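You operate a simulated robot arm through the tools that you are given. There is no shell and no other tool. Be economical: measure what you need, move in short steps, check, and stop when the job is done.

You run a simulated two-armed robot. Do the job below in one go: nothing can be reset, and whatever is moved stays where it is left.

Task
Wipe up the spill on the top of the white table with the cloth and put it back.

The check looks at the end state, three seconds after you hand in, the way a careful person would. Anything else that was tipped, shoved, dropped, spilled or broken makes it a failure. Flat cloth is picked up by pressing the open fingertips on it (5 to 10 N) and closing them slowly along it; thin cloth reads only 2 to 8 mm in the jaws.

Robot
Two 7-joint arms with two-finger parallel grippers on one trunk, on a base that drives. Base frame: it is fixed to the floor where the robot stands at the start and does not move with it; the origin is under the middle of the robot, x ahead of it, y to its left, z up; the surface under the hand at the start is at about z = 740. Lengths are in mm, angles in degrees, forces in N, time in s.
The left shoulder is at the start at [85, 182, 1015], the right one opposite. With the tool pointing down near the work surface each hand reaches from about 320 to 760 mm from the robot's upright axis, wherever it stands, measured 20 degrees to its own side. Payload 3.91 kg a hand.
The TCP of each hand is the grasp point between the finger pads, 30 mm short of the fingertips. In the tool frame z runs along the fingers and y along their closing line. Largest opening 110 mm; finger width 20, thickness 10; the body of the gripper, 48 by 112 mm, starts 55 mm behind the TCP.
Orientation is that of the tool frame in the base frame, as [roll, pitch, yaw] about the fixed x, y, z axes, in that order (R = Rz(yaw) Ry(pitch) Rx(roll)). With the fingers straight down and closing along the base's y, the tool's x points along the base's -x, its y along +y and its z along -z.

Tools
- The arms move only by the tool servo_tool. It takes "left_motion", "right_motion" or both (then of equal length, played together; a hand with none holds still); each is a list of rows, each a list of 7 numbers: the shift along the tool's x, y, z in cm, then the turn, a rotation vector about the tool's x, y, z in degrees, then the finger opening in cm, from 0 to 11. In form: [[tx, ty, tz, wx, wy, wz, gripper], ...]. A call has 1 to 20 rows; each row shifts and turns the commanded pose from where the row before left it, along the tool's axes as they then stand. Each row takes 0.2 s and may step no farther than 50 mm and 8.6 degrees from the row before; otherwise, or with a gripper value out of range, the whole call is refused. Where a pose cannot be reached the arm comes as near as it can. A force on the tool above 40 N (or 10 N above the force at the start of the call, whichever is more), or a blocked arm, ends the call early, and 0.2 s more pass. Each finger travels about 72 mm/s and halts on what it meets, pressing with about 29 N; the grip force reading is that of the motor and also rises with nothing between the fingers. The clock runs only during rows and for 0.2 s after the last one: add rows that do not move to give the fingers time. The reply holds the time, the measured pose of the TCP, the force on the tool along the base axes, the opening and the grip force, in the units named above and with some noise, with the torque about the TCP (base axes, N m) and any sound that the robot's microphone picked up.
- Cameras (640 x 400 px; columns grow to the right, rows downward): "scene" is now at [232.3, -1.8, 1181.1]; the picture's right is [-0.01, -1.00, 0.00], its down [-0.72, 0.00, -0.69] and it looks along [0.69, -0.00, -0.72] (base axes); focal length 263 px, centre (320, 200). "left" rides on the left gripper at [72, -17, -104] in its tool frame; the picture's right is [0.23, 0.97, 0.00], its down [-0.76, 0.18, -0.62] and it looks along [-0.61, 0.14, 0.78] (tool axes); focal length 222 px, centre (320, 200). "right" rides on the right gripper at [72, 17, -103] in its tool frame; the picture's right is [-0.23, 0.97, 0.00], its down [-0.76, -0.18, -0.62] and it looks along [-0.61, -0.14, 0.78] (tool axes); focal length 222 px, centre (320, 200). There is no depth. A picture from a camera that has moved, and an enlarged one, comes with that camera's place and axes in the base frame and with its lens.
- grab_frame(camera): a new picture of that camera. It takes no simulated time.
- raise_lower(by): slides the trunk up (or, below 0, down) by that many mm; the arms and the scene camera ride with it, the base frame stays. It gives what a move gives, with no picture.
- drive_base(legs): drives the robot by 1 to 6 legs, each [ahead, left, turn to the left] in mm, mm and degrees, along the robot's own axes; the way and the turn of a leg run together, so that a leg with both is an arc; at most 1500 mm and 180 degrees a leg. The arms and the cameras ride along, it lands a little off, and it stops where it bumps. It gives what a move gives.
- head_to(pan, tilt): turns the head with the scene camera to pan (to the left, within 80 degrees either way) and tilt (down, from -29 to 69), counted from straight ahead of the robot. It gives what a move gives.
- enlarge(camera, box): a new picture of the part [left, top, right, bottom] of that camera's present view, enlarged. It takes no simulated time.
- job_done(): hands the job in; it is judged then, once.

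Work in short steps. Places have to be worked out from the pictures, the camera data and where the tool is seen: move nearer, look again, correct. Check each grasp and each placing, and mend what went wrong. You have 120 turns and 92 pictures in all, those below and enlarged ones among them. Open the grippers and draw the arms clear of the work before you hand the job in, unless the task says otherwise; then end with one line.

The tools are called after "Emit:" as name(argument=value, ...) on one line, values as JSON. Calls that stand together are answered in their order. servo_tool: Moves the arms, as the interface text tells. Its arguments: {"type":"object","properties":{"left_motion":{"type":"array"},"right_motion":{"type":"array"}},"required":[]} The other tools are called the same way: raise_lower (by) slides the trunk up or down; drive_base (legs) drives the base; head_to (pan, tilt) turns the head that bears the scene camera; grab_frame (camera) takes a picture; enlarge (camera, box) takes an enlarged picture of a part of a camera's view; job_done () hands the job in.

At the start:

```text
t: 0.0
left_tcp_pos: [491.3, 239.6, 981.2]
left_tcp_rot: [179.9, 0.0, -180.0]
left_force: [0.2, 0.5, 1.2]
left_ft_torque: [0.01, -0.01, 0.0]
left_width: 109.8
left_grasp_force: 0.0
right_tcp_pos: [448.9, -172.7, 982.6]
right_tcp_rot: [-180.0, 0.0, 180.0]
right_force: [-0.1, 0.8, -0.5]
right_ft_torque: [-0.03, 0.05, 0.0]
right_width: 110.0
right_grasp_force: 0.0
trunk travel left (down, up): [-275.0, 239.0]
robot x, y, heading: [-1.5, 4.1, 0.1]
head pan, tilt: [-0.3, 46.2]
```

scene: 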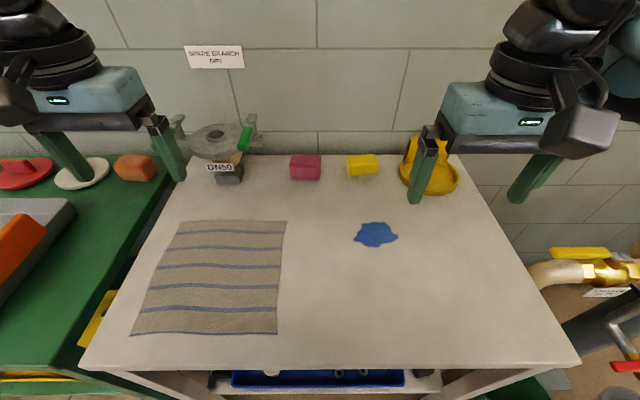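
right: 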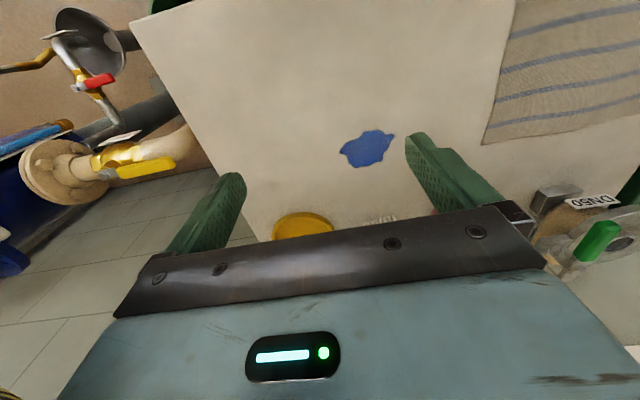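
left: 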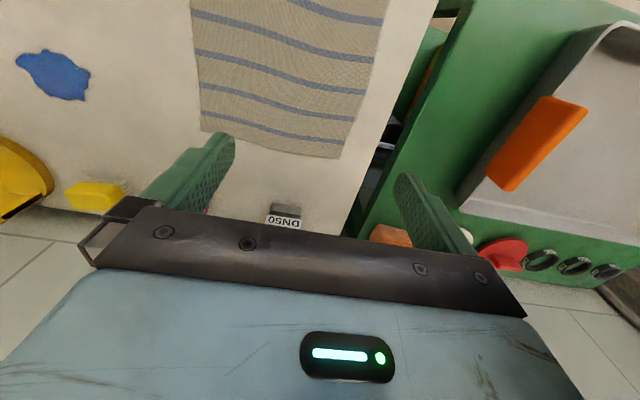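

The cloth lies flat at about x 365–592, y 65–300. The blue spill is near (555, -118) and about 90 x 70 mm. I plan to pinch the cloth near its right and left edges, slide it flat over the spill, wipe, and slide it back. First both hands go above their grasp points.

Emit:
servo_tool(left_motion=[[-0.5, 2.5, 0, 0, 0, 0, 8], [-0.5, 1, 0, 0, 0, 0, 6], [-1, 0, 0, 0, 0, 0, 4], [-1, 0, 0, 0, 0, 0, 4], [0, 0, 0, 0, 0, 0, 4], [0, 0, 0, 0, 0, 0, 4], [0, 0, 0, 0, 0, 0, 4], [0, -0.5, 4, 0, 0, 0, 4], [0, -0.5, 4, 0, 0, 0, 4], [0, 0, 4, 0, 0, 0, 4], [0, 0, 3, 0, 0, 0, 4]], right_motion=[[-1, 4, 0, 0, 0, 0, 8], [-1, 4, 0, 0, 0, 0, 6], [-1, 4, 0, 0, 0, 0, 4], [-1, 4, 0, 0, 0, 0, 4], [-1, 4, 0, 0, 0, 0, 4], [-1, 4, 0, 0, 0, 0, 4], [-1, 3.8, 0, 0, 0, 0, 4], [0, 0, 4, 0, 0, 0, 4], [0, 0, 4, 0, 0, 0, 4], [0, 0, 4, 0, 0, 0, 4], [0, 0, 3, 0, 0, 0, 4]])

Emit:
grab_frame(camera="scene")

Emit:
grab_frame(camera="right")

Emit:
grab_frame(camera="left")

```text
t: 2.4
left_tcp_pos: [521.8, 264.0, 831.8]
left_tcp_rot: [-179.9, 0.0, -179.9]
left_force: [-0.8, -0.2, -0.3]
left_ft_torque: [0.0, -0.01, -0.03]
left_width: 40.0
left_grasp_force: 0.1
right_tcp_pos: [517.2, 103.9, 831.3]
right_tcp_rot: [-180.0, 0.1, -180.0]
right_force: [0.0, 0.4, -0.6]
right_ft_torque: [0.01, -0.02, 0.01]
right_width: 39.9
right_grasp_force: 0.1
trunk travel left (down, up): [-275.0, 239.0]
robot x, y, heading: [-0.2, -0.7, 0.0]
head pan, tilt: [-0.3, 46.2]
```

```text
88 pictures are left
camera scene: at [232.4, -1.7, 1181.0], right [-0.01, -1.0, 0.0], down [-0.72, 0.0, -0.69], along [0.69, 0.0, -0.72], focal length 263 px, centre (320, 200)
```

scene: 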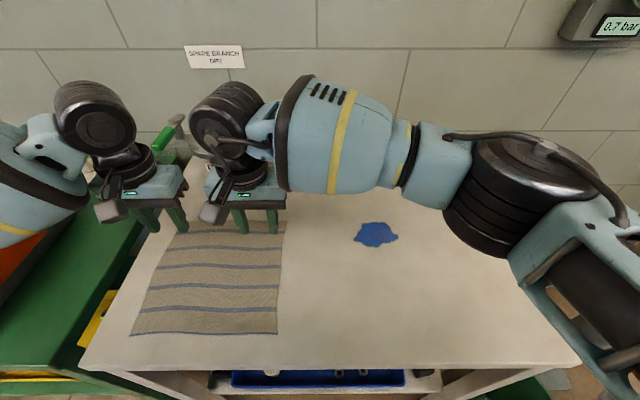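

```text
87 pictures are left
camera right: at [446.3, 120.9, 934.2], right [0.23, 0.97, 0.0], down [0.76, -0.18, 0.62], along [0.61, -0.14, -0.78], focal length 222 px, centre (320, 200)
```

right: 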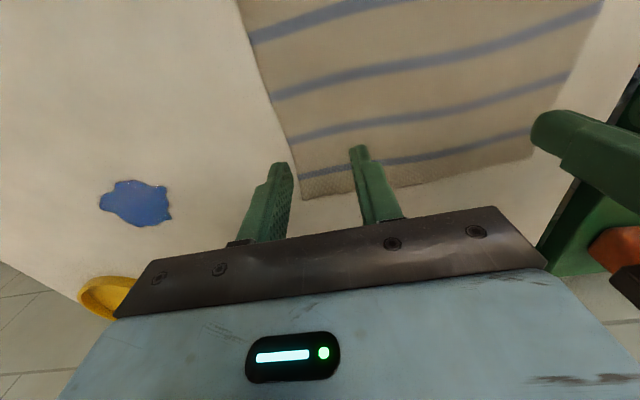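

```text
86 pictures are left
camera left: at [448.8, 247.9, 935.5], right [-0.23, 0.97, 0.0], down [0.76, 0.18, 0.62], along [0.61, 0.14, -0.78], focal length 222 px, centre (320, 200)
```

left: 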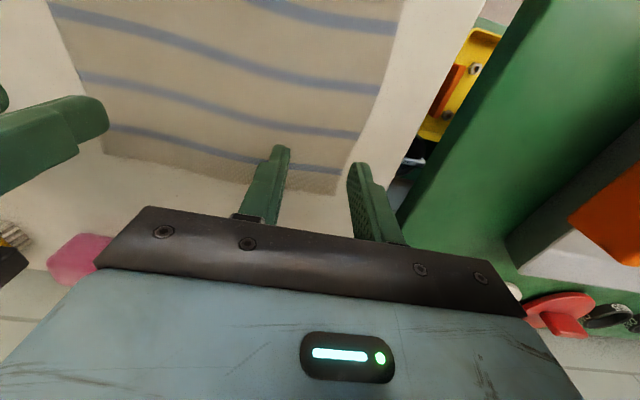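

The camera data confirms the cloth edges at y≈70 and y≈298. I shift both hands slightly inward and descend to just above contact.

Emit:
servo_tool(left_motion=[[0, -0.5, 2, 0, 0, 0, 4], [0, 0, 2, 0, 0, 0, 4], [0, 0, 1, 0, 0, 0, 4], [0, 0, 0.4, 0, 0, 0, 4], [0, 0, 0.3, 0, 0, 0, 4]], right_motion=[[0, 0.6, 2, 0, 0, 0, 4], [0, 0, 2, 0, 0, 0, 4], [0, 0, 1, 0, 0, 0, 4], [0, 0, 0.4, 0, 0, 0, 4], [0, 0, 0.3, 0, 0, 0, 4]])

```text
t: 3.6
left_tcp_pos: [522.1, 260.0, 774.6]
left_tcp_rot: [179.9, 0.1, 180.0]
left_force: [-0.5, -0.2, 0.1]
left_ft_torque: [-0.01, 0.01, -0.02]
left_width: 39.9
left_grasp_force: 0.0
right_tcp_pos: [519.2, 110.9, 775.4]
right_tcp_rot: [179.9, 0.0, -179.9]
right_force: [0.9, -0.7, 0.2]
right_ft_torque: [-0.02, 0.01, -0.01]
right_width: 40.1
right_grasp_force: 0.1
trunk travel left (down, up): [-275.0, 239.0]
robot x, y, heading: [-2.4, -0.6, 0.1]
head pan, tilt: [-0.3, 46.2]
```

No contact yet, so I lower a few more millimetres.

Emit:
servo_tool(left_motion=[[0, 0, 0.2, 0, 0, 0, 4], [0, 0, 0.1, 0, 0, 0, 4], [0, 0, 0.1, 0, 0, 0, 4]], right_motion=[[0, 0, 0.2, 0, 0, 0, 4], [0, 0, 0.1, 0, 0, 0, 4], [0, 0, 0.1, 0, 0, 0, 4]])

```text
t: 4.4
left_tcp_pos: [523.0, 260.4, 770.9]
left_tcp_rot: [-180.0, 0.2, -179.9]
left_force: [-0.3, 0.2, 3.6]
left_ft_torque: [0.12, -0.01, 0.03]
left_width: 39.9
left_grasp_force: 0.2
right_tcp_pos: [517.8, 112.1, 770.5]
right_tcp_rot: [-179.9, 0.1, 180.0]
right_force: [0.7, -0.2, 1.8]
right_ft_torque: [-0.09, -0.04, 0.0]
right_width: 40.1
right_grasp_force: 0.8
trunk travel left (down, up): [-275.0, 239.0]
robot x, y, heading: [-2.5, -1.2, -0.0]
head pan, tilt: [-0.3, 46.2]
```

Contact has started, so I press a bit more to reach 5–10 N.

Emit:
servo_tool(left_motion=[[0, 0, 0.08, 0, 0, 0, 4], [0, 0, 0, 0, 0, 0, 4]], right_motion=[[0, 0, 0.12, 0, 0, 0, 4], [0, 0, 0, 0, 0, 0, 4]])

```text
t: 5.0
left_tcp_pos: [522.1, 259.5, 771.9]
left_tcp_rot: [-180.0, 0.0, -179.9]
left_force: [-0.3, 1.7, 13.6]
left_ft_torque: [0.38, 0.01, 0.0]
left_width: 40.1
left_grasp_force: 0.0
right_tcp_pos: [518.1, 110.2, 772.5]
right_tcp_rot: [179.9, 0.1, -180.0]
right_force: [0.8, 0.4, 7.0]
right_ft_torque: [-0.14, -0.04, 0.02]
right_width: 40.0
right_grasp_force: 0.0
trunk travel left (down, up): [-275.0, 239.0]
robot x, y, heading: [-1.2, 3.2, -0.3]
head pan, tilt: [-0.3, 46.2]
```

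The left hand is at 13.6 N, so I back it off 0.5 mm. Then I close both hands slowly along the cloth.

Emit:
servo_tool(left_motion=[[0, 0, -0.05, 0, 0, 0, 4], [0, 0, 0, 0, 0, 0, 3.7], [0, 0, 0, 0, 0, 0, 3.4], [0, 0, 0, 0, 0, 0, 3.1], [0, 0, 0, 0, 0, 0, 2.8], [0, 0, 0, 0, 0, 0, 2.5], [0, 0, 0, 0, 0, 0, 2.2], [0, 0, 0, 0, 0, 0, 1.9], [0, 0, 0, 0, 0, 0, 1.6], [0, 0, 0, 0, 0, 0, 1.3], [0, 0, 0, 0, 0, 0, 1.0], [0, 0, 0, 0, 0, 0, 0.7], [0, 0, 0, 0, 0, 0, 0.4], [0, 0, 0, 0, 0, 0, 0.2], [0, 0, 0, 0, 0, 0, 0], [0, 0, 0, 0, 0, 0, 0], [0, 0, 0, 0, 0, 0, 0]], right_motion=[[0, 0, 0, 0, 0, 0, 4], [0, 0, 0, 0, 0, 0, 3.7], [0, 0, 0, 0, 0, 0, 3.4], [0, 0, 0, 0, 0, 0, 3.1], [0, 0, 0, 0, 0, 0, 2.8], [0, 0, 0, 0, 0, 0, 2.5], [0, 0, 0, 0, 0, 0, 2.2], [0, 0, 0, 0, 0, 0, 1.9], [0, 0, 0, 0, 0, 0, 1.6], [0, 0, 0, 0, 0, 0, 1.3], [0, 0, 0, 0, 0, 0, 1.0], [0, 0, 0, 0, 0, 0, 0.7], [0, 0, 0, 0, 0, 0, 0.4], [0, 0, 0, 0, 0, 0, 0.2], [0, 0, 0, 0, 0, 0, 0], [0, 0, 0, 0, 0, 0, 0], [0, 0, 0, 0, 0, 0, 0]])

Emit:
grab_frame(camera="right")

Emit:
grab_frame(camera="left")

```text
t: 8.6
left_tcp_pos: [520.9, 259.2, 771.8]
left_tcp_rot: [-180.0, 0.0, -180.0]
left_force: [0.4, 0.3, 12.9]
left_ft_torque: [0.13, -0.02, 0.0]
left_width: 2.2
left_grasp_force: 29.0
right_tcp_pos: [518.4, 109.9, 772.4]
right_tcp_rot: [180.0, 0.1, 179.9]
right_force: [0.1, -3.6, 14.0]
right_ft_torque: [-0.13, 0.05, 0.02]
right_width: 0.1
right_grasp_force: 29.1
trunk travel left (down, up): [-275.0, 239.0]
robot x, y, heading: [1.2, 4.4, -0.1]
head pan, tilt: [-0.3, 46.2]
```

```text
85 pictures are left
camera right: at [445.2, 126.4, 874.3], right [0.23, 0.97, 0.0], down [0.76, -0.18, 0.62], along [0.61, -0.14, -0.78], focal length 222 px, centre (320, 200)
```

right: 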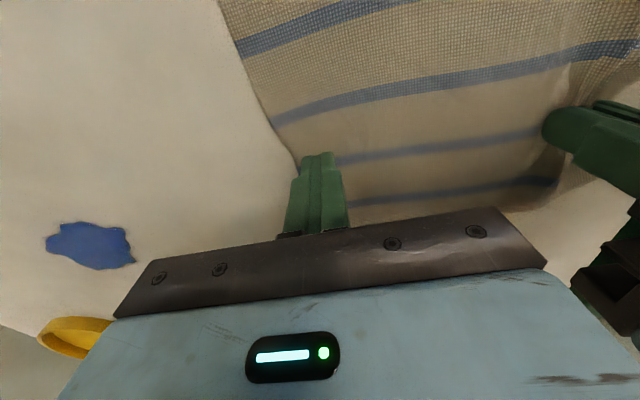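

```text
84 pictures are left
camera left: at [448.2, 242.0, 874.3], right [-0.23, 0.97, 0.0], down [0.76, 0.18, 0.62], along [0.61, 0.14, -0.78], focal length 222 px, centre (320, 200)
```

left: 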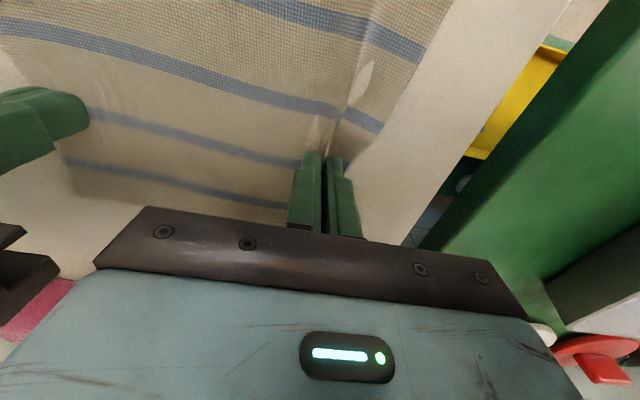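

The left hand has the cloth (2.2 mm), but the right one missed (0.1 mm). The right edge has pulled in to about y=90, so I lift the right hand, reopen it and try again farther in at y≈125.

Emit:
servo_tool(right_motion=[[0, 0, -1, 0, 0, 0, 0], [0, 0.7, -1, 0, 0, 0, 2], [0, 0.8, 0, 0, 0, 0, 4], [0, 0, 0, 0, 0, 0, 4], [0, 0, 1, 0, 0, 0, 4], [0, 0, 0.7, 0, 0, 0, 4], [0, 0, 0.2, 0, 0, 0, 4], [0, 0, 0.1, 0, 0, 0, 4], [0, 0, 0, 0, 0, 0, 4]])

Emit:
grab_frame(camera="right")

```text
t: 10.6
left_tcp_pos: [521.4, 258.8, 771.1]
left_tcp_rot: [-180.0, 0.0, -180.0]
left_force: [-3.6, 0.1, 18.8]
left_ft_torque: [0.17, 0.12, 0.01]
left_width: 2.1
left_grasp_force: 28.9
right_tcp_pos: [518.8, 127.6, 772.7]
right_tcp_rot: [180.0, 0.1, 180.0]
right_force: [-0.3, -0.4, 0.1]
right_ft_torque: [0.01, 0.01, -0.01]
right_width: 39.9
right_grasp_force: 0.1
trunk travel left (down, up): [-275.0, 239.0]
robot x, y, heading: [-0.4, -1.6, -0.0]
head pan, tilt: [-0.3, 46.2]
```

```text
83 pictures are left
camera right: at [445.5, 142.3, 875.0], right [0.23, 0.97, 0.0], down [0.76, -0.18, 0.62], along [0.61, -0.14, -0.78], focal length 222 px, centre (320, 200)
```

right: 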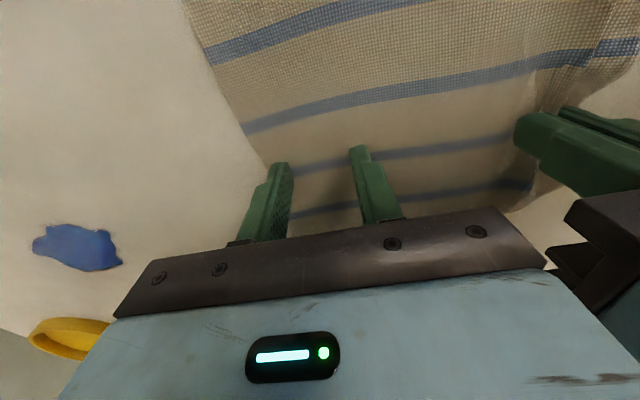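

Both fingers are over the cloth, the outer one just inside the edge. I nudge 3 mm inward and press.

Emit:
servo_tool(right_motion=[[0, 0.3, 0.1, 0, 0, 0, 4], [0, 0, 0.1, 0, 0, 0, 4], [0, 0, 0.1, 0, 0, 0, 4], [0, 0, 0, 0, 0, 0, 4]], left_motion=[[0, 0, -0.05, 0, 0, 0, 0], [0, 0, -0.05, 0, 0, 0, 0], [0, 0, 0, 0, 0, 0, 0], [0, 0, 0, 0, 0, 0, 0]])

```text
t: 11.6
left_tcp_pos: [519.6, 259.4, 772.9]
left_tcp_rot: [-180.0, 0.0, 180.0]
left_force: [0.1, 0.4, 0.5]
left_ft_torque: [0.03, 0.04, 0.01]
left_width: 2.1
left_grasp_force: 29.5
right_tcp_pos: [518.7, 130.4, 772.1]
right_tcp_rot: [179.8, 0.4, 180.0]
right_force: [1.1, 1.0, 37.7]
right_ft_torque: [-0.86, 0.02, 0.07]
right_width: 39.5
right_grasp_force: 0.0
trunk travel left (down, up): [-275.0, 239.0]
robot x, y, heading: [-0.4, 3.3, 0.1]
head pan, tilt: [-0.3, 46.2]
```

Too hard (38 N), so I back off 1.5 mm and check.

Emit:
servo_tool(right_motion=[[0, 0, -0.15, 0, 0, 0, 4], [0, 0, 0, 0, 0, 0, 4]])

```text
t: 12.2
left_tcp_pos: [520.1, 259.6, 772.4]
left_tcp_rot: [180.0, 0.1, 180.0]
left_force: [-0.6, -0.3, -0.7]
left_ft_torque: [0.01, 0.0, 0.0]
left_width: 2.1
left_grasp_force: 29.2
right_tcp_pos: [516.8, 130.0, 770.1]
right_tcp_rot: [179.9, 0.3, -180.0]
right_force: [2.6, 3.6, 33.8]
right_ft_torque: [-0.67, 0.0, 0.11]
right_width: 39.0
right_grasp_force: 0.0
trunk travel left (down, up): [-275.0, 239.0]
robot x, y, heading: [2.6, 0.3, -0.0]
head pan, tilt: [-0.3, 46.2]
```

Still 34 N; I back off further.

Emit:
servo_tool(right_motion=[[0, 0, -0.1, 0, 0, 0, 4], [0, 0, 0, 0, 0, 0, 4]])

```text
t: 12.8
left_tcp_pos: [520.5, 259.7, 773.5]
left_tcp_rot: [180.0, 0.1, 180.0]
left_force: [-0.2, 0.1, -0.5]
left_ft_torque: [0.0, 0.01, 0.0]
left_width: 2.0
left_grasp_force: 28.8
right_tcp_pos: [517.1, 129.4, 771.4]
right_tcp_rot: [180.0, 0.2, 180.0]
right_force: [2.5, 4.7, 30.6]
right_ft_torque: [-0.51, -0.06, 0.06]
right_width: 38.5
right_grasp_force: 0.2
trunk travel left (down, up): [-275.0, 239.0]
robot x, y, heading: [0.2, -0.5, 0.1]
head pan, tilt: [-0.3, 46.2]
```

Force is falling about 3 N per mm; continue backing off.

Emit:
servo_tool(right_motion=[[0, 0, -0.2, 0, 0, 0, 4], [0, 0, 0, 0, 0, 0, 4], [0, 0, 0, 0, 0, 0, 4]])

```text
t: 13.6
left_tcp_pos: [521.9, 258.7, 771.9]
left_tcp_rot: [179.9, 0.0, -179.9]
left_force: [0.2, -0.3, 0.7]
left_ft_torque: [0.03, -0.02, -0.04]
left_width: 2.2
left_grasp_force: 28.7
right_tcp_pos: [518.4, 129.3, 772.2]
right_tcp_rot: [-179.8, 0.0, -179.9]
right_force: [-0.5, 2.2, 14.0]
right_ft_torque: [-0.21, -0.02, -0.01]
right_width: 38.7
right_grasp_force: 0.1
trunk travel left (down, up): [-275.0, 239.0]
robot x, y, heading: [-2.4, 1.4, 0.0]
head pan, tilt: [-0.3, 46.2]
```

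14 N, slightly above range. I back off 0.5 mm and close slowly.

Emit:
servo_tool(right_motion=[[0, 0, -0.05, 0, 0, 0, 4], [0, 0, 0, 0, 0, 0, 3.7], [0, 0, 0, 0, 0, 0, 3.4], [0, 0, 0, 0, 0, 0, 3.1], [0, 0, 0, 0, 0, 0, 2.8], [0, 0, 0, 0, 0, 0, 2.5], [0, 0, 0, 0, 0, 0, 2.2], [0, 0, 0, 0, 0, 0, 1.9], [0, 0, 0, 0, 0, 0, 1.6], [0, 0, 0, 0, 0, 0, 1.3], [0, 0, 0, 0, 0, 0, 1.0], [0, 0, 0, 0, 0, 0, 0.7], [0, 0, 0, 0, 0, 0, 0.4], [0, 0, 0, 0, 0, 0, 0.2], [0, 0, 0, 0, 0, 0, 0], [0, 0, 0, 0, 0, 0, 0], [0, 0, 0, 0, 0, 0, 0]])

Emit:
grab_frame(camera="right")

```text
t: 17.2
left_tcp_pos: [521.6, 259.6, 771.4]
left_tcp_rot: [179.9, 0.0, 180.0]
left_force: [-0.4, -1.1, -0.5]
left_ft_torque: [0.01, 0.01, -0.03]
left_width: 1.9
left_grasp_force: 29.0
right_tcp_pos: [519.8, 130.2, 772.2]
right_tcp_rot: [-179.9, -0.1, 180.0]
right_force: [-0.3, 0.5, 0.4]
right_ft_torque: [0.01, 0.01, 0.0]
right_width: 0.0
right_grasp_force: 29.3
trunk travel left (down, up): [-275.0, 239.0]
robot x, y, heading: [3.7, 2.5, -0.1]
head pan, tilt: [-0.3, 46.2]
```

```text
82 pictures are left
camera right: at [447.4, 145.3, 875.6], right [0.23, 0.97, 0.0], down [0.76, -0.18, 0.62], along [0.61, -0.14, -0.78], focal length 222 px, centre (320, 200)
```

right: 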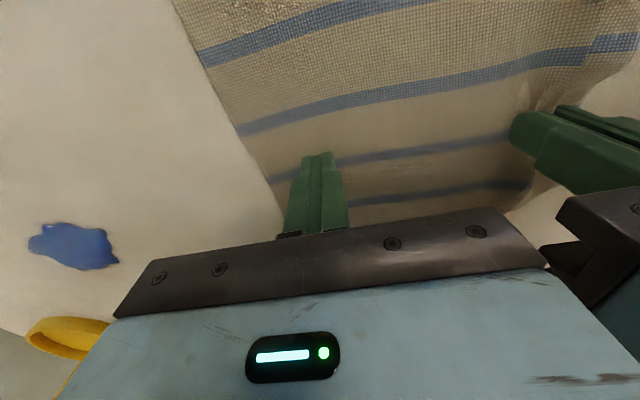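

The right hand lost contact force while closing and slipped again. I retry, holding 12–14 N at the start, since that worked on the left.

Emit:
servo_tool(right_motion=[[0, 0, -1, 0, 0, 0, 0], [0, 0, 0, 0, 0, 0, 2], [0, 0.2, 0, 0, 0, 0, 4], [0, 0, 0, 0, 0, 0, 4], [0, 0, 0.8, 0, 0, 0, 4], [0, 0, 0.2, 0, 0, 0, 4], [0, 0, 0.05, 0, 0, 0, 4], [0, 0, 0, 0, 0, 0, 4], [0, 0, 0, 0, 0, 0, 4]])

```text
t: 19.2
left_tcp_pos: [521.1, 259.8, 771.7]
left_tcp_rot: [179.9, 0.0, 180.0]
left_force: [0.1, 0.6, 0.9]
left_ft_torque: [0.01, -0.03, 0.03]
left_width: 2.3
left_grasp_force: 29.3
right_tcp_pos: [518.0, 131.8, 771.8]
right_tcp_rot: [179.9, 0.0, 180.0]
right_force: [-0.2, -0.7, 1.7]
right_ft_torque: [-0.03, 0.02, 0.03]
right_width: 40.1
right_grasp_force: 0.9
trunk travel left (down, up): [-275.0, 239.0]
robot x, y, heading: [0.8, -3.7, 0.0]
head pan, tilt: [-0.3, 46.2]
```

Light contact now (1.7 N); I press another 1 mm.

Emit:
servo_tool(right_motion=[[0, 0, 0.1, 0, 0, 0, 4], [0, 0, 0, 0, 0, 0, 4], [0, 0, 0, 0, 0, 0, 4]])

```text
t: 20.0
left_tcp_pos: [520.5, 259.1, 771.9]
left_tcp_rot: [180.0, -0.1, 180.0]
left_force: [-0.2, 0.1, 1.1]
left_ft_torque: [0.0, 0.01, -0.02]
left_width: 2.1
left_grasp_force: 28.7
right_tcp_pos: [518.8, 131.9, 771.8]
right_tcp_rot: [180.0, 0.1, 180.0]
right_force: [-1.5, 0.4, 9.5]
right_ft_torque: [-0.27, 0.06, -0.02]
right_width: 40.3
right_grasp_force: 0.1
trunk travel left (down, up): [-275.0, 239.0]
robot x, y, heading: [-3.4, -0.5, 0.2]
head pan, tilt: [-0.3, 46.2]
```

9.5 N is good. I close in two stages and check the force midway.

Emit:
servo_tool(right_motion=[[0, 0, 0.02, 0, 0, 0, 3.8], [0, 0, 0, 0, 0, 0, 3.6], [0, 0, 0, 0, 0, 0, 3.4], [0, 0, 0, 0, 0, 0, 3.2], [0, 0, 0, 0, 0, 0, 3.0], [0, 0, 0, 0, 0, 0, 2.8], [0, 0, 0, 0, 0, 0, 2.6], [0, 0, 0, 0, 0, 0, 2.4], [0, 0, 0, 0, 0, 0, 2.2]])

Emit:
grab_frame(camera="right")

```text
t: 22.0
left_tcp_pos: [520.1, 259.4, 773.0]
left_tcp_rot: [-179.9, 0.0, -179.9]
left_force: [-0.1, -1.9, -0.1]
left_ft_torque: [-0.05, 0.02, -0.01]
left_width: 2.1
left_grasp_force: 28.9
right_tcp_pos: [518.9, 132.4, 771.2]
right_tcp_rot: [179.9, 0.1, 179.9]
right_force: [2.4, 3.2, 20.7]
right_ft_torque: [-0.29, 0.01, 0.08]
right_width: 22.5
right_grasp_force: 0.3
trunk travel left (down, up): [-275.0, 239.0]
robot x, y, heading: [-3.0, -5.5, 0.0]
head pan, tilt: [-0.3, 46.2]
```

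```text
81 pictures are left
camera right: at [446.7, 147.7, 874.4], right [0.23, 0.97, 0.0], down [0.76, -0.18, 0.62], along [0.61, -0.14, -0.78], focal length 222 px, centre (320, 200)
```

right: 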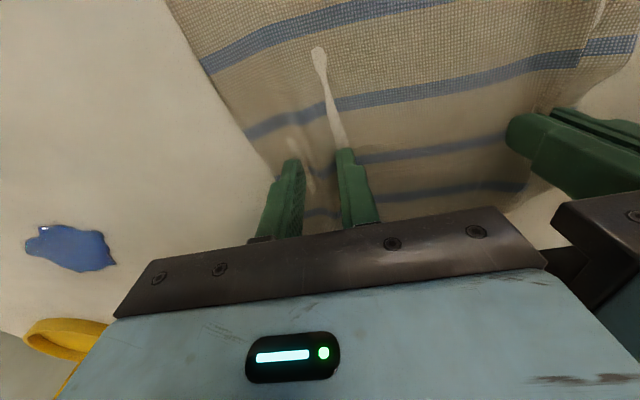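

A fold is gathering between the fingers. I continue closing.

Emit:
servo_tool(right_motion=[[0, 0, -0.02, 0, 0, 0, 2.0], [0, 0, 0, 0, 0, 0, 1.8], [0, 0, 0, 0, 0, 0, 1.6], [0, 0, 0, 0, 0, 0, 1.4], [0, 0, 0, 0, 0, 0, 1.2], [0, 0, 0, 0, 0, 0, 1.0], [0, 0, 0, 0, 0, 0, 0.8], [0, 0, 0, 0, 0, 0, 0.6], [0, 0, 0, 0, 0, 0, 0.4], [0, 0, 0, 0, 0, 0, 0.2], [0, 0, 0, 0, 0, 0, 0], [0, 0, 0, 0, 0, 0, 0]])

Emit:
grab_frame(camera="right")

Emit:
grab_frame(camera="scene")

```text
t: 24.6
left_tcp_pos: [521.1, 258.2, 772.5]
left_tcp_rot: [-179.7, 0.0, 179.8]
left_force: [0.6, -27.7, 0.1]
left_ft_torque: [-0.87, -0.02, -0.04]
left_width: 2.1
left_grasp_force: 28.7
right_tcp_pos: [518.1, 133.3, 772.1]
right_tcp_rot: [179.6, 0.0, -179.9]
right_force: [-2.6, 26.6, 8.7]
right_ft_torque: [0.76, 0.08, 0.2]
right_width: 2.0
right_grasp_force: 28.6
trunk travel left (down, up): [-275.0, 239.0]
robot x, y, heading: [-2.4, -3.6, 0.0]
head pan, tilt: [-0.3, 46.2]
```

```text
80 pictures are left
camera right: at [446.0, 148.5, 874.7], right [0.23, 0.97, 0.01], down [0.76, -0.18, 0.62], along [0.61, -0.14, -0.78], focal length 222 px, centre (320, 200)
```

right: 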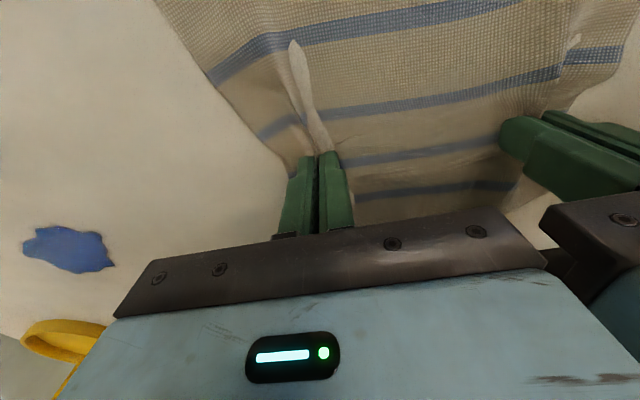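

```text
79 pictures are left
camera scene: at [231.5, -2.1, 1181.2], right [-0.01, -1.0, 0.0], down [-0.72, 0.0, -0.69], along [0.69, 0.0, -0.72], focal length 263 px, centre (320, 200)
```

scene: 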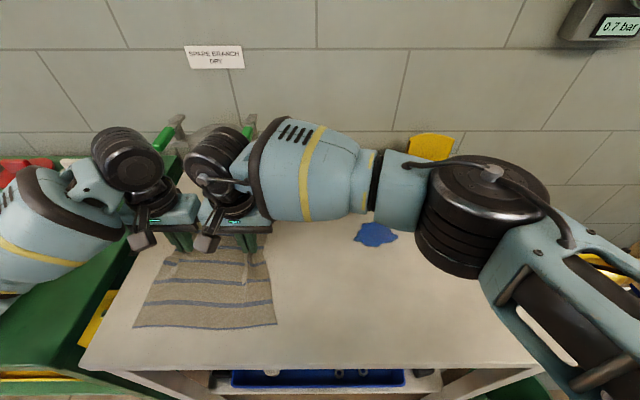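

Both hands now hold the cloth, at 2.0 and 2.1 mm with about 27 N of tension between them. I relax that tension and lift both hands 40 mm together. Then I carry the cloth to the far side of the spill, so I can wipe with the loose flap trailing.

Emit:
servo_tool(left_motion=[[0, -0.4, 0, 0, 0, 0, 0], [0, -0.2, -2, 0, 0, 0, 0], [0, 0, -2, 0, 0, 0, 0], [-0.2, -3, 0, 0, 0, 0, 0], [-0.2, -3, 0, 0, 0, 0, 0], [-0.2, -3, 0, 0, 0, 0, 0], [-0.2, -3, 0, 0, 0, 0, 0], [-0.2, -3, 0, 0, 0, 0, 0], [0, -3, 0, 0, 0, 0, 0], [0, -3, 0, 0, 0, 0, 0], [0, -3, 0, 0, 0, 0, 0], [0, -3, 0, 0, 0, 0, 0], [0, -3, 0, 0, 0, 0, 0], [0, 0, 0, 0, 0, 0, 0]], right_motion=[[0, 0, 0, 0, 0, 0, 0], [0, 0, -2, 0, 0, 0, 0], [0, 0, -2, 0, 0, 0, 0], [-0.2, -3, 0, 0, 0, 0, 0], [-0.2, -3, 0, 0, 0, 0, 0], [-0.2, -3, 0, 0, 0, 0, 0], [-0.2, -3, 0, 0, 0, 0, 0], [-0.2, -3, 0, 0, 0, 0, 0], [0, -3, 0, 0, 0, 0, 0], [0, -3, 0, 0, 0, 0, 0], [0, -3, 0, 0, 0, 0, 0], [0, -3, 0, 0, 0, 0, 0], [0, -3, 0, 0, 0, 0, 0], [0, 0, 0, 0, 0, 0, 0]])

Emit:
grab_frame(camera="scene")

Emit:
grab_frame(camera="right")

```text
t: 27.6
left_tcp_pos: [531.9, -45.8, 811.7]
left_tcp_rot: [-179.9, 0.0, -179.9]
left_force: [0.1, -14.4, 0.1]
left_ft_torque: [-0.44, 0.0, -0.04]
left_width: 2.1
left_grasp_force: 29.3
right_tcp_pos: [528.1, -166.4, 809.6]
right_tcp_rot: [180.0, 0.0, -180.0]
right_force: [-1.0, 13.8, -1.7]
right_ft_torque: [0.46, 0.01, 0.09]
right_width: 2.0
right_grasp_force: 28.8
trunk travel left (down, up): [-275.0, 239.0]
robot x, y, heading: [1.3, 2.0, -0.0]
head pan, tilt: [-0.3, 46.2]
```

```text
78 pictures are left
camera scene: at [232.4, -1.2, 1181.0], right [-0.01, -1.0, 0.0], down [-0.72, 0.0, -0.69], along [0.69, 0.0, -0.72], focal length 263 px, centre (320, 200)
```

scene: 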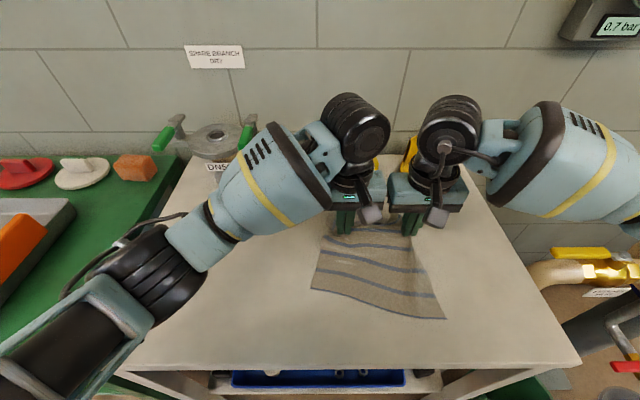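

```text
77 pictures are left
camera right: at [456.4, -151.0, 913.3], right [0.23, 0.97, 0.0], down [0.76, -0.18, 0.62], along [0.61, -0.14, -0.78], focal length 222 px, centre (320, 200)
```

right: 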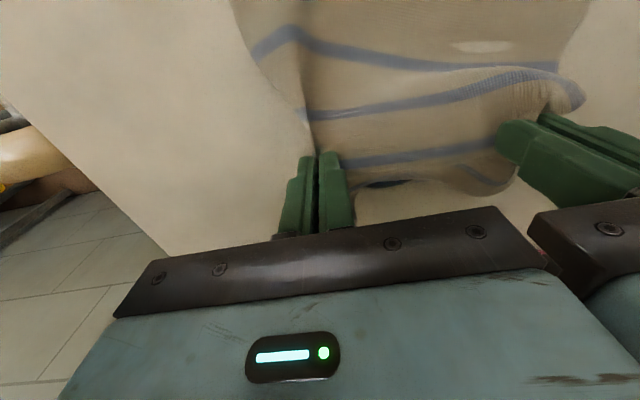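

The cloth hangs neatly over the spill area. I slacken it a bit and lower both hands to just above the table.

Emit:
servo_tool(left_motion=[[0, -0.4, 1, 0, 0, 0, 0], [0, 0, 1, 0, 0, 0, 0], [0, 0, 1, 0, 0, 0, 0], [0, 0, 0.2, 0, 0, 0, 0], [0, 0, 0, 0, 0, 0, 0]], right_motion=[[0, 0, 1, 0, 0, 0, 0], [0, 0, 1, 0, 0, 0, 0], [0, 0, 1, 0, 0, 0, 0], [0, 0, 0.6, 0, 0, 0, 0], [0, 0, 0, 0, 0, 0, 0]])

```text
t: 28.8
left_tcp_pos: [532.0, -50.4, 779.5]
left_tcp_rot: [-180.0, 0.0, -179.9]
left_force: [0.1, -6.2, -0.5]
left_ft_torque: [-0.13, -0.02, -0.04]
left_width: 2.2
left_grasp_force: 29.0
right_tcp_pos: [528.0, -168.5, 775.8]
right_tcp_rot: [-180.0, 0.0, 180.0]
right_force: [-0.2, 5.6, 0.6]
right_ft_torque: [0.19, -0.01, 0.06]
right_width: 2.2
right_grasp_force: 28.4
trunk travel left (down, up): [-275.0, 239.0]
robot x, y, heading: [1.7, -1.6, -0.5]
head pan, tilt: [-0.3, 46.2]
```

I press the right hand down onto the table.

Emit:
servo_tool(right_motion=[[0, 0, 0.3, 0, 0, 0, 0], [0, 0, 0.15, 0, 0, 0, 0], [0, 0, 0, 0, 0, 0, 0]])

```text
t: 29.6
left_tcp_pos: [532.2, -50.3, 780.7]
left_tcp_rot: [-179.9, 0.0, 179.9]
left_force: [0.7, -5.8, -1.1]
left_ft_torque: [-0.19, -0.01, -0.03]
left_width: 2.1
left_grasp_force: 28.4
right_tcp_pos: [529.2, -168.6, 772.0]
right_tcp_rot: [-179.9, 0.2, -180.0]
right_force: [0.1, 6.2, 10.5]
right_ft_torque: [0.13, -0.06, 0.07]
right_width: 1.9
right_grasp_force: 28.8
trunk travel left (down, up): [-275.0, 239.0]
robot x, y, heading: [2.1, 2.3, 0.1]
head pan, tilt: [-0.3, 46.2]
```

10.5 N of pressure is right. I wipe in a zigzag along y, stepping +15 mm in x, with both hands moving together.

Emit:
servo_tool(left_motion=[[0, 2.75, 0, 0, 0, 0, 0], [0, 2.75, 0, 0, 0, 0, 0], [0, 2.75, 0, 0, 0, 0, 0], [0, 2.75, 0, 0, 0, 0, 0], [-1.5, 0, 0, 0, 0, 0, 0], [0, -2.75, 0, 0, 0, 0, 0], [0, -2.75, 0, 0, 0, 0, 0], [0, -2.75, 0, 0, 0, 0, 0], [0, -2.75, 0, 0, 0, 0, 0], [-1.5, 0, 0, 0, 0, 0, 0], [0, 2.75, 0, 0, 0, 0, 0], [0, 2.75, 0, 0, 0, 0, 0], [0, 2.75, 0, 0, 0, 0, 0], [0, 2.75, 0, 0, 0, 0, 0]], right_motion=[[0, 2.75, 0, 0, 0, 0, 0], [0, 2.75, 0, 0, 0, 0, 0], [0, 2.75, 0, 0, 0, 0, 0], [0, 2.75, 0, 0, 0, 0, 0], [-1.5, 0, 0, 0, 0, 0, 0], [0, -2.75, 0, 0, 0, 0, 0], [0, -2.75, 0, 0, 0, 0, 0], [0, -2.75, 0, 0, 0, 0, 0], [0, -2.75, 0, 0, 0, 0, 0], [-1.5, 0, 0, 0, 0, 0, 0], [0, 2.75, 0, 0, 0, 0, 0], [0, 2.75, 0, 0, 0, 0, 0], [0, 2.75, 0, 0, 0, 0, 0], [0, 2.75, 0, 0, 0, 0, 0]])

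Emit:
grab_frame(camera="right")

Emit:
grab_frame(camera="scene")

```text
t: 32.6
left_tcp_pos: [559.2, 60.1, 779.4]
left_tcp_rot: [-180.0, 0.0, -179.9]
left_force: [0.6, -5.8, 0.0]
left_ft_torque: [-0.16, 0.01, -0.05]
left_width: 2.1
left_grasp_force: 29.3
right_tcp_pos: [558.0, -56.9, 772.1]
right_tcp_rot: [179.9, 0.0, 180.0]
right_force: [-0.3, 5.8, 15.1]
right_ft_torque: [0.15, -0.05, 0.08]
right_width: 1.9
right_grasp_force: 29.1
trunk travel left (down, up): [-275.0, 239.0]
robot x, y, heading: [2.0, -0.8, 0.1]
head pan, tilt: [-0.3, 46.2]
```

```text
76 pictures are left
camera right: at [486.5, -42.3, 874.4], right [0.23, 0.97, 0.0], down [0.76, -0.18, 0.62], along [0.61, -0.14, -0.78], focal length 222 px, centre (320, 200)
```

right: 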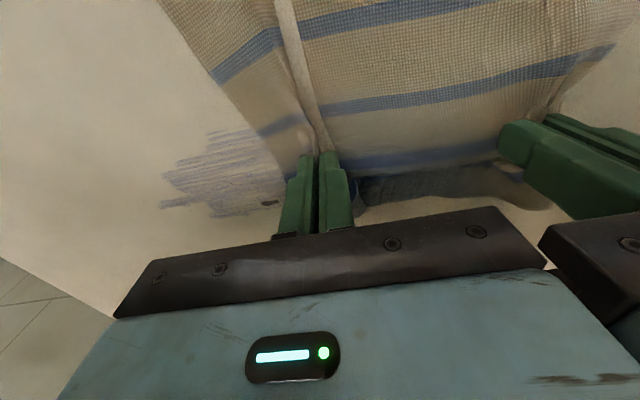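

```text
75 pictures are left
camera scene: at [231.1, -1.3, 1181.3], right [-0.01, -1.0, 0.0], down [-0.72, 0.0, -0.69], along [0.69, 0.0, -0.72], focal length 263 px, centre (320, 200)
```

scene: 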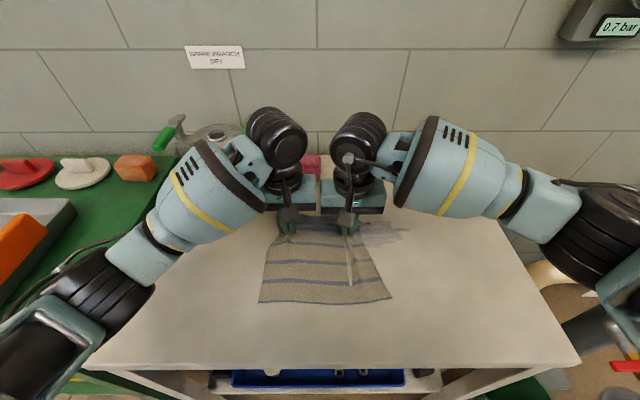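

Wiping works; only streaks remain around x 515–600, y -190 to -60. I continue with longer strokes toward the far side.

Emit:
servo_tool(left_motion=[[0, -2.8, 0, 0, 0, 0, 0], [0, -2.8, 0, 0, 0, 0, 0], [0, -2.8, 0, 0, 0, 0, 0], [0, -2.8, 0, 0, 0, 0, 0], [0, -2.8, 0, 0, 0, 0, 0], [-1.3, 0, 0, 0, 0, 0, 0], [0, 2.8, 0, 0, 0, 0, 0], [0, 2.8, 0, 0, 0, 0, 0], [0, 2.8, 0, 0, 0, 0, 0], [0, 2.8, 0, 0, 0, 0, 0], [0, 2.8, 0, 0, 0, 0, 0], [-1.3, 0, 0, 0, 0, 0, 0], [0, -2.8, 0, 0, 0, 0, 0], [0, -2.8, 0, 0, 0, 0, 0], [0, -2.8, 0, 0, 0, 0, 0], [0, -2.8, 0, 0, 0, 0, 0], [0, -2.8, 0, 0, 0, 0, 0], [-1.3, 0, 0, 0, 0, 0, 0]], right_motion=[[0, -2.8, 0, 0, 0, 0, 0], [0, -2.8, 0, 0, 0, 0, 0], [0, -2.8, 0, 0, 0, 0, 0], [0, -2.8, 0, 0, 0, 0, 0], [0, -2.8, 0, 0, 0, 0, 0], [-1.3, 0, 0, 0, 0, 0, 0], [0, 2.8, 0, 0, 0, 0, 0], [0, 2.8, 0, 0, 0, 0, 0], [0, 2.8, 0, 0, 0, 0, 0], [0, 2.8, 0, 0, 0, 0, 0], [0, 2.8, 0, 0, 0, 0, 0], [-1.3, 0, 0, 0, 0, 0, 0], [0, -2.8, 0, 0, 0, 0, 0], [0, -2.8, 0, 0, 0, 0, 0], [0, -2.8, 0, 0, 0, 0, 0], [0, -2.8, 0, 0, 0, 0, 0], [0, -2.8, 0, 0, 0, 0, 0], [-1.3, 0, 0, 0, 0, 0, 0]])

Emit:
servo_tool(left_motion=[[0, 2.8, 0, 0, 0, 0, 0], [0, 2.8, 0, 0, 0, 0, 0], [0, 2.8, 0, 0, 0, 0, 0], [0, 2.8, 0, 0, 0, 0, 0], [0, 2.8, 0, 0, 0, 0, 0], [0, 2.8, 0, 0, 0, 0, 0]], right_motion=[[0, 2.8, 0, 0, 0, 0, 0], [0, 2.8, 0, 0, 0, 0, 0], [0, 2.8, 0, 0, 0, 0, 0], [0, 2.8, 0, 0, 0, 0, 0], [0, 2.8, 0, 0, 0, 0, 0], [0, 2.8, 0, 0, 0, 0, 0]])

Emit:
grab_frame(camera="right")

Emit:
grab_frame(camera="scene")

```text
t: 36.4
left_tcp_pos: [602.2, -75.6, 775.0]
left_tcp_rot: [179.8, -0.3, -179.6]
left_force: [0.0, -16.1, 0.0]
left_ft_torque: [-0.49, -0.01, -0.03]
left_width: 2.3
left_grasp_force: 28.6
right_tcp_pos: [596.8, -197.3, 770.8]
right_tcp_rot: [179.8, 0.1, -179.7]
right_force: [-2.7, 18.1, 9.3]
right_ft_torque: [0.54, 0.05, 0.14]
right_width: 2.1
right_grasp_force: 28.9
trunk travel left (down, up): [-275.0, 239.0]
robot x, y, heading: [-1.9, 2.3, 0.1]
head pan, tilt: [-0.3, 46.2]
```

```text
t: 37.8
left_tcp_pos: [599.6, 87.7, 780.3]
left_tcp_rot: [-179.9, 0.0, -180.0]
left_force: [-0.3, -7.4, 0.2]
left_ft_torque: [-0.23, -0.02, -0.03]
left_width: 2.2
left_grasp_force: 29.4
right_tcp_pos: [596.3, -30.1, 772.2]
right_tcp_rot: [180.0, 0.2, -179.9]
right_force: [-0.7, 7.4, 13.5]
right_ft_torque: [0.23, -0.02, 0.06]
right_width: 2.2
right_grasp_force: 29.3
trunk travel left (down, up): [-275.0, 239.0]
robot x, y, heading: [-1.3, 1.0, -0.0]
head pan, tilt: [-0.3, 46.2]
```

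```text
74 pictures are left
camera right: at [524.5, -14.4, 874.6], right [0.23, 0.97, 0.0], down [0.76, -0.18, 0.62], along [0.61, -0.14, -0.78], focal length 222 px, centre (320, 200)
```

right: 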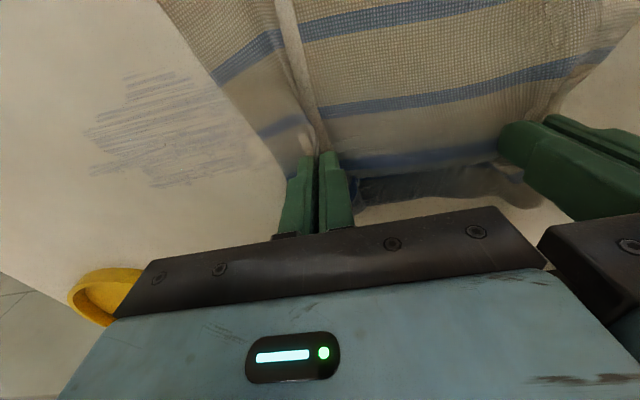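

```text
73 pictures are left
camera scene: at [231.1, -1.2, 1181.3], right [-0.01, -1.0, 0.0], down [-0.72, 0.0, -0.69], along [0.69, 0.0, -0.72], focal length 263 px, centre (320, 200)
```

scene: 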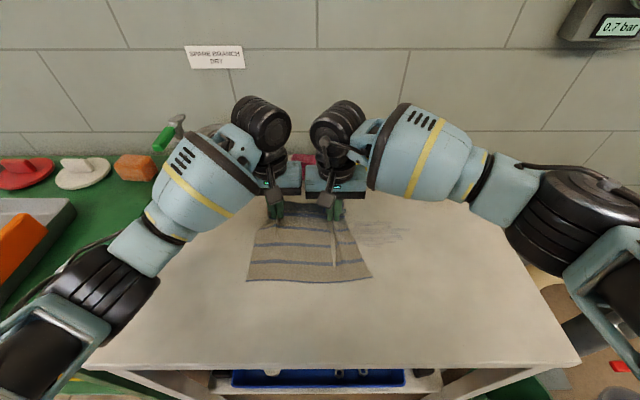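

Fainter streaks remain at about x 520–595, y -190 to -75. I press slightly harder and go back across in finer 8 mm steps.

Emit:
servo_tool(left_motion=[[0, -4.25, 0, 0, 0, 0, 0], [0, -4.25, 0, 0, 0, 0, 0], [0, -4.25, 0, 0, 0, 0, 0], [0, -4.25, 0, 0, 0, 0, 0], [0.8, 0, 0, 0, 0, 0, 0], [0, 3.6, 0, 0, 0, 0, 0], [0, 3.6, 0, 0, 0, 0, 0], [0, 3.6, 0, 0, 0, 0, 0], [0, 3.6, 0, 0, 0, 0, 0], [0.8, 0, 0, 0, 0, 0, 0], [0, -3.6, 0, 0, 0, 0, 0], [0, -3.6, 0, 0, 0, 0, 0], [0, -3.6, 0, 0, 0, 0, 0], [0, -3.6, 0, 0, 0, 0, 0], [0.8, 0, 0, 0, 0, 0, 0], [0, 3.6, 0, 0, 0, 0, 0], [0, 3.6, 0, 0, 0, 0, 0], [0, 3.6, 0, 0, 0, 0, 0], [0, 3.6, 0, 0, 0, 0, 0], [0.8, 0, 0, 0, 0, 0, 0]], right_motion=[[0, -4.25, 0.04, 0, 0, 0, 0], [0, -4.25, 0, 0, 0, 0, 0], [0, -4.25, 0, 0, 0, 0, 0], [0, -4.25, 0, 0, 0, 0, 0], [0.8, 0, 0, 0, 0, 0, 0], [0, 3.6, 0, 0, 0, 0, 0], [0, 3.6, 0, 0, 0, 0, 0], [0, 3.6, 0, 0, 0, 0, 0], [0, 3.6, 0, 0, 0, 0, 0], [0.8, 0, 0, 0, 0, 0, 0], [0, -3.6, 0, 0, 0, 0, 0], [0, -3.6, 0, 0, 0, 0, 0], [0, -3.6, 0, 0, 0, 0, 0], [0, -3.6, 0, 0, 0, 0, 0], [0.8, 0, 0, 0, 0, 0, 0], [0, 3.6, 0, 0, 0, 0, 0], [0, 3.6, 0, 0, 0, 0, 0], [0, 3.6, 0, 0, 0, 0, 0], [0, 3.6, 0, 0, 0, 0, 0], [0.8, 0, 0, 0, 0, 0, 0]])

Emit:
servo_tool(left_motion=[[0, -3.6, 0, 0, 0, 0, 0], [0, -3.6, 0, 0, 0, 0, 0], [0, -3.6, 0, 0, 0, 0, 0], [0, -3.6, 0, 0, 0, 0, 0], [0.8, 0, 0, 0, 0, 0, 0], [0, 3.6, 0, 0, 0, 0, 0], [0, 3.6, 0, 0, 0, 0, 0], [0, 3.6, 0, 0, 0, 0, 0], [0, 3.6, 0, 0, 0, 0, 0], [0.8, 0, 0, 0, 0, 0, 0], [0, -3.6, 0, 0, 0, 0, 0], [0, -3.6, 0, 0, 0, 0, 0], [0, -3.6, 0, 0, 0, 0, 0], [0, -3.6, 0, 0, 0, 0, 0], [0.8, 0, 0, 0, 0, 0, 0], [0, 3.6, 0, 0, 0, 0, 0], [0, 3.6, 0, 0, 0, 0, 0], [0, 3.6, 0, 0, 0, 0, 0], [0, 3.6, 0, 0, 0, 0, 0], [0.8, 0, 0, 0, 0, 0, 0]], right_motion=[[0, -3.6, 0, 0, 0, 0, 0], [0, -3.6, 0, 0, 0, 0, 0], [0, -3.6, 0, 0, 0, 0, 0], [0, -3.6, 0, 0, 0, 0, 0], [0.8, 0, 0, 0, 0, 0, 0], [0, 3.6, 0, 0, 0, 0, 0], [0, 3.6, 0, 0, 0, 0, 0], [0, 3.6, 0, 0, 0, 0, 0], [0, 3.6, 0, 0, 0, 0, 0], [0.8, 0, 0, 0, 0, 0, 0], [0, -3.6, 0, 0, 0, 0, 0], [0, -3.6, 0, 0, 0, 0, 0], [0, -3.6, 0, 0, 0, 0, 0], [0, -3.6, 0, 0, 0, 0, 0], [0.8, 0, 0, 0, 0, 0, 0], [0, 3.6, 0, 0, 0, 0, 0], [0, 3.6, 0, 0, 0, 0, 0], [0, 3.6, 0, 0, 0, 0, 0], [0, 3.6, 0, 0, 0, 0, 0], [0.8, 0, 0, 0, 0, 0, 0]])

Emit:
grab_frame(camera="right")

```text
t: 42.0
left_tcp_pos: [568.0, 62.4, 780.2]
left_tcp_rot: [179.9, -0.1, 180.0]
left_force: [0.7, -6.6, -0.1]
left_ft_torque: [-0.18, 0.01, -0.05]
left_width: 2.1
left_grasp_force: 29.3
right_tcp_pos: [566.6, -56.8, 772.7]
right_tcp_rot: [179.9, 0.1, 180.0]
right_force: [3.5, 6.3, 14.8]
right_ft_torque: [0.17, -0.16, 0.08]
right_width: 2.0
right_grasp_force: 29.0
trunk travel left (down, up): [-275.0, 239.0]
robot x, y, heading: [-3.6, 1.0, 0.0]
head pan, tilt: [-0.3, 46.2]
```

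```text
t: 46.2
left_tcp_pos: [535.7, 61.1, 778.7]
left_tcp_rot: [-180.0, 0.0, -179.9]
left_force: [0.2, -1.6, 0.6]
left_ft_torque: [-0.06, -0.03, -0.03]
left_width: 2.2
left_grasp_force: 29.2
right_tcp_pos: [533.5, -55.1, 772.4]
right_tcp_rot: [-180.0, 0.2, -179.9]
right_force: [4.6, 2.7, 15.5]
right_ft_torque: [0.09, -0.22, 0.05]
right_width: 2.2
right_grasp_force: 29.0
trunk travel left (down, up): [-275.0, 239.0]
robot x, y, heading: [-2.6, 4.0, 0.1]
head pan, tilt: [-0.3, 46.2]
```

```text
72 pictures are left
camera right: at [460.6, -39.2, 874.7], right [0.23, 0.97, 0.0], down [0.76, -0.18, 0.63], along [0.61, -0.14, -0.78], focal length 222 px, centre (320, 200)
```

right: 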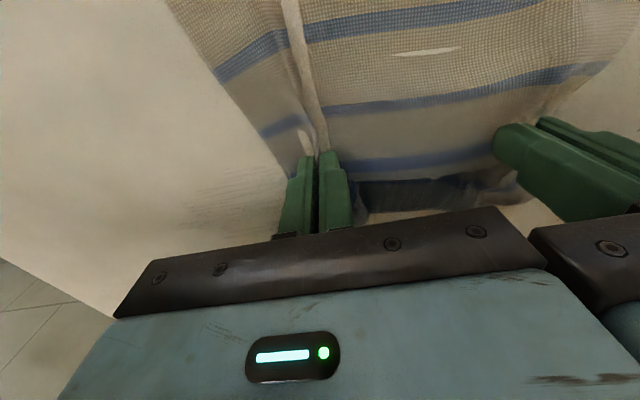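

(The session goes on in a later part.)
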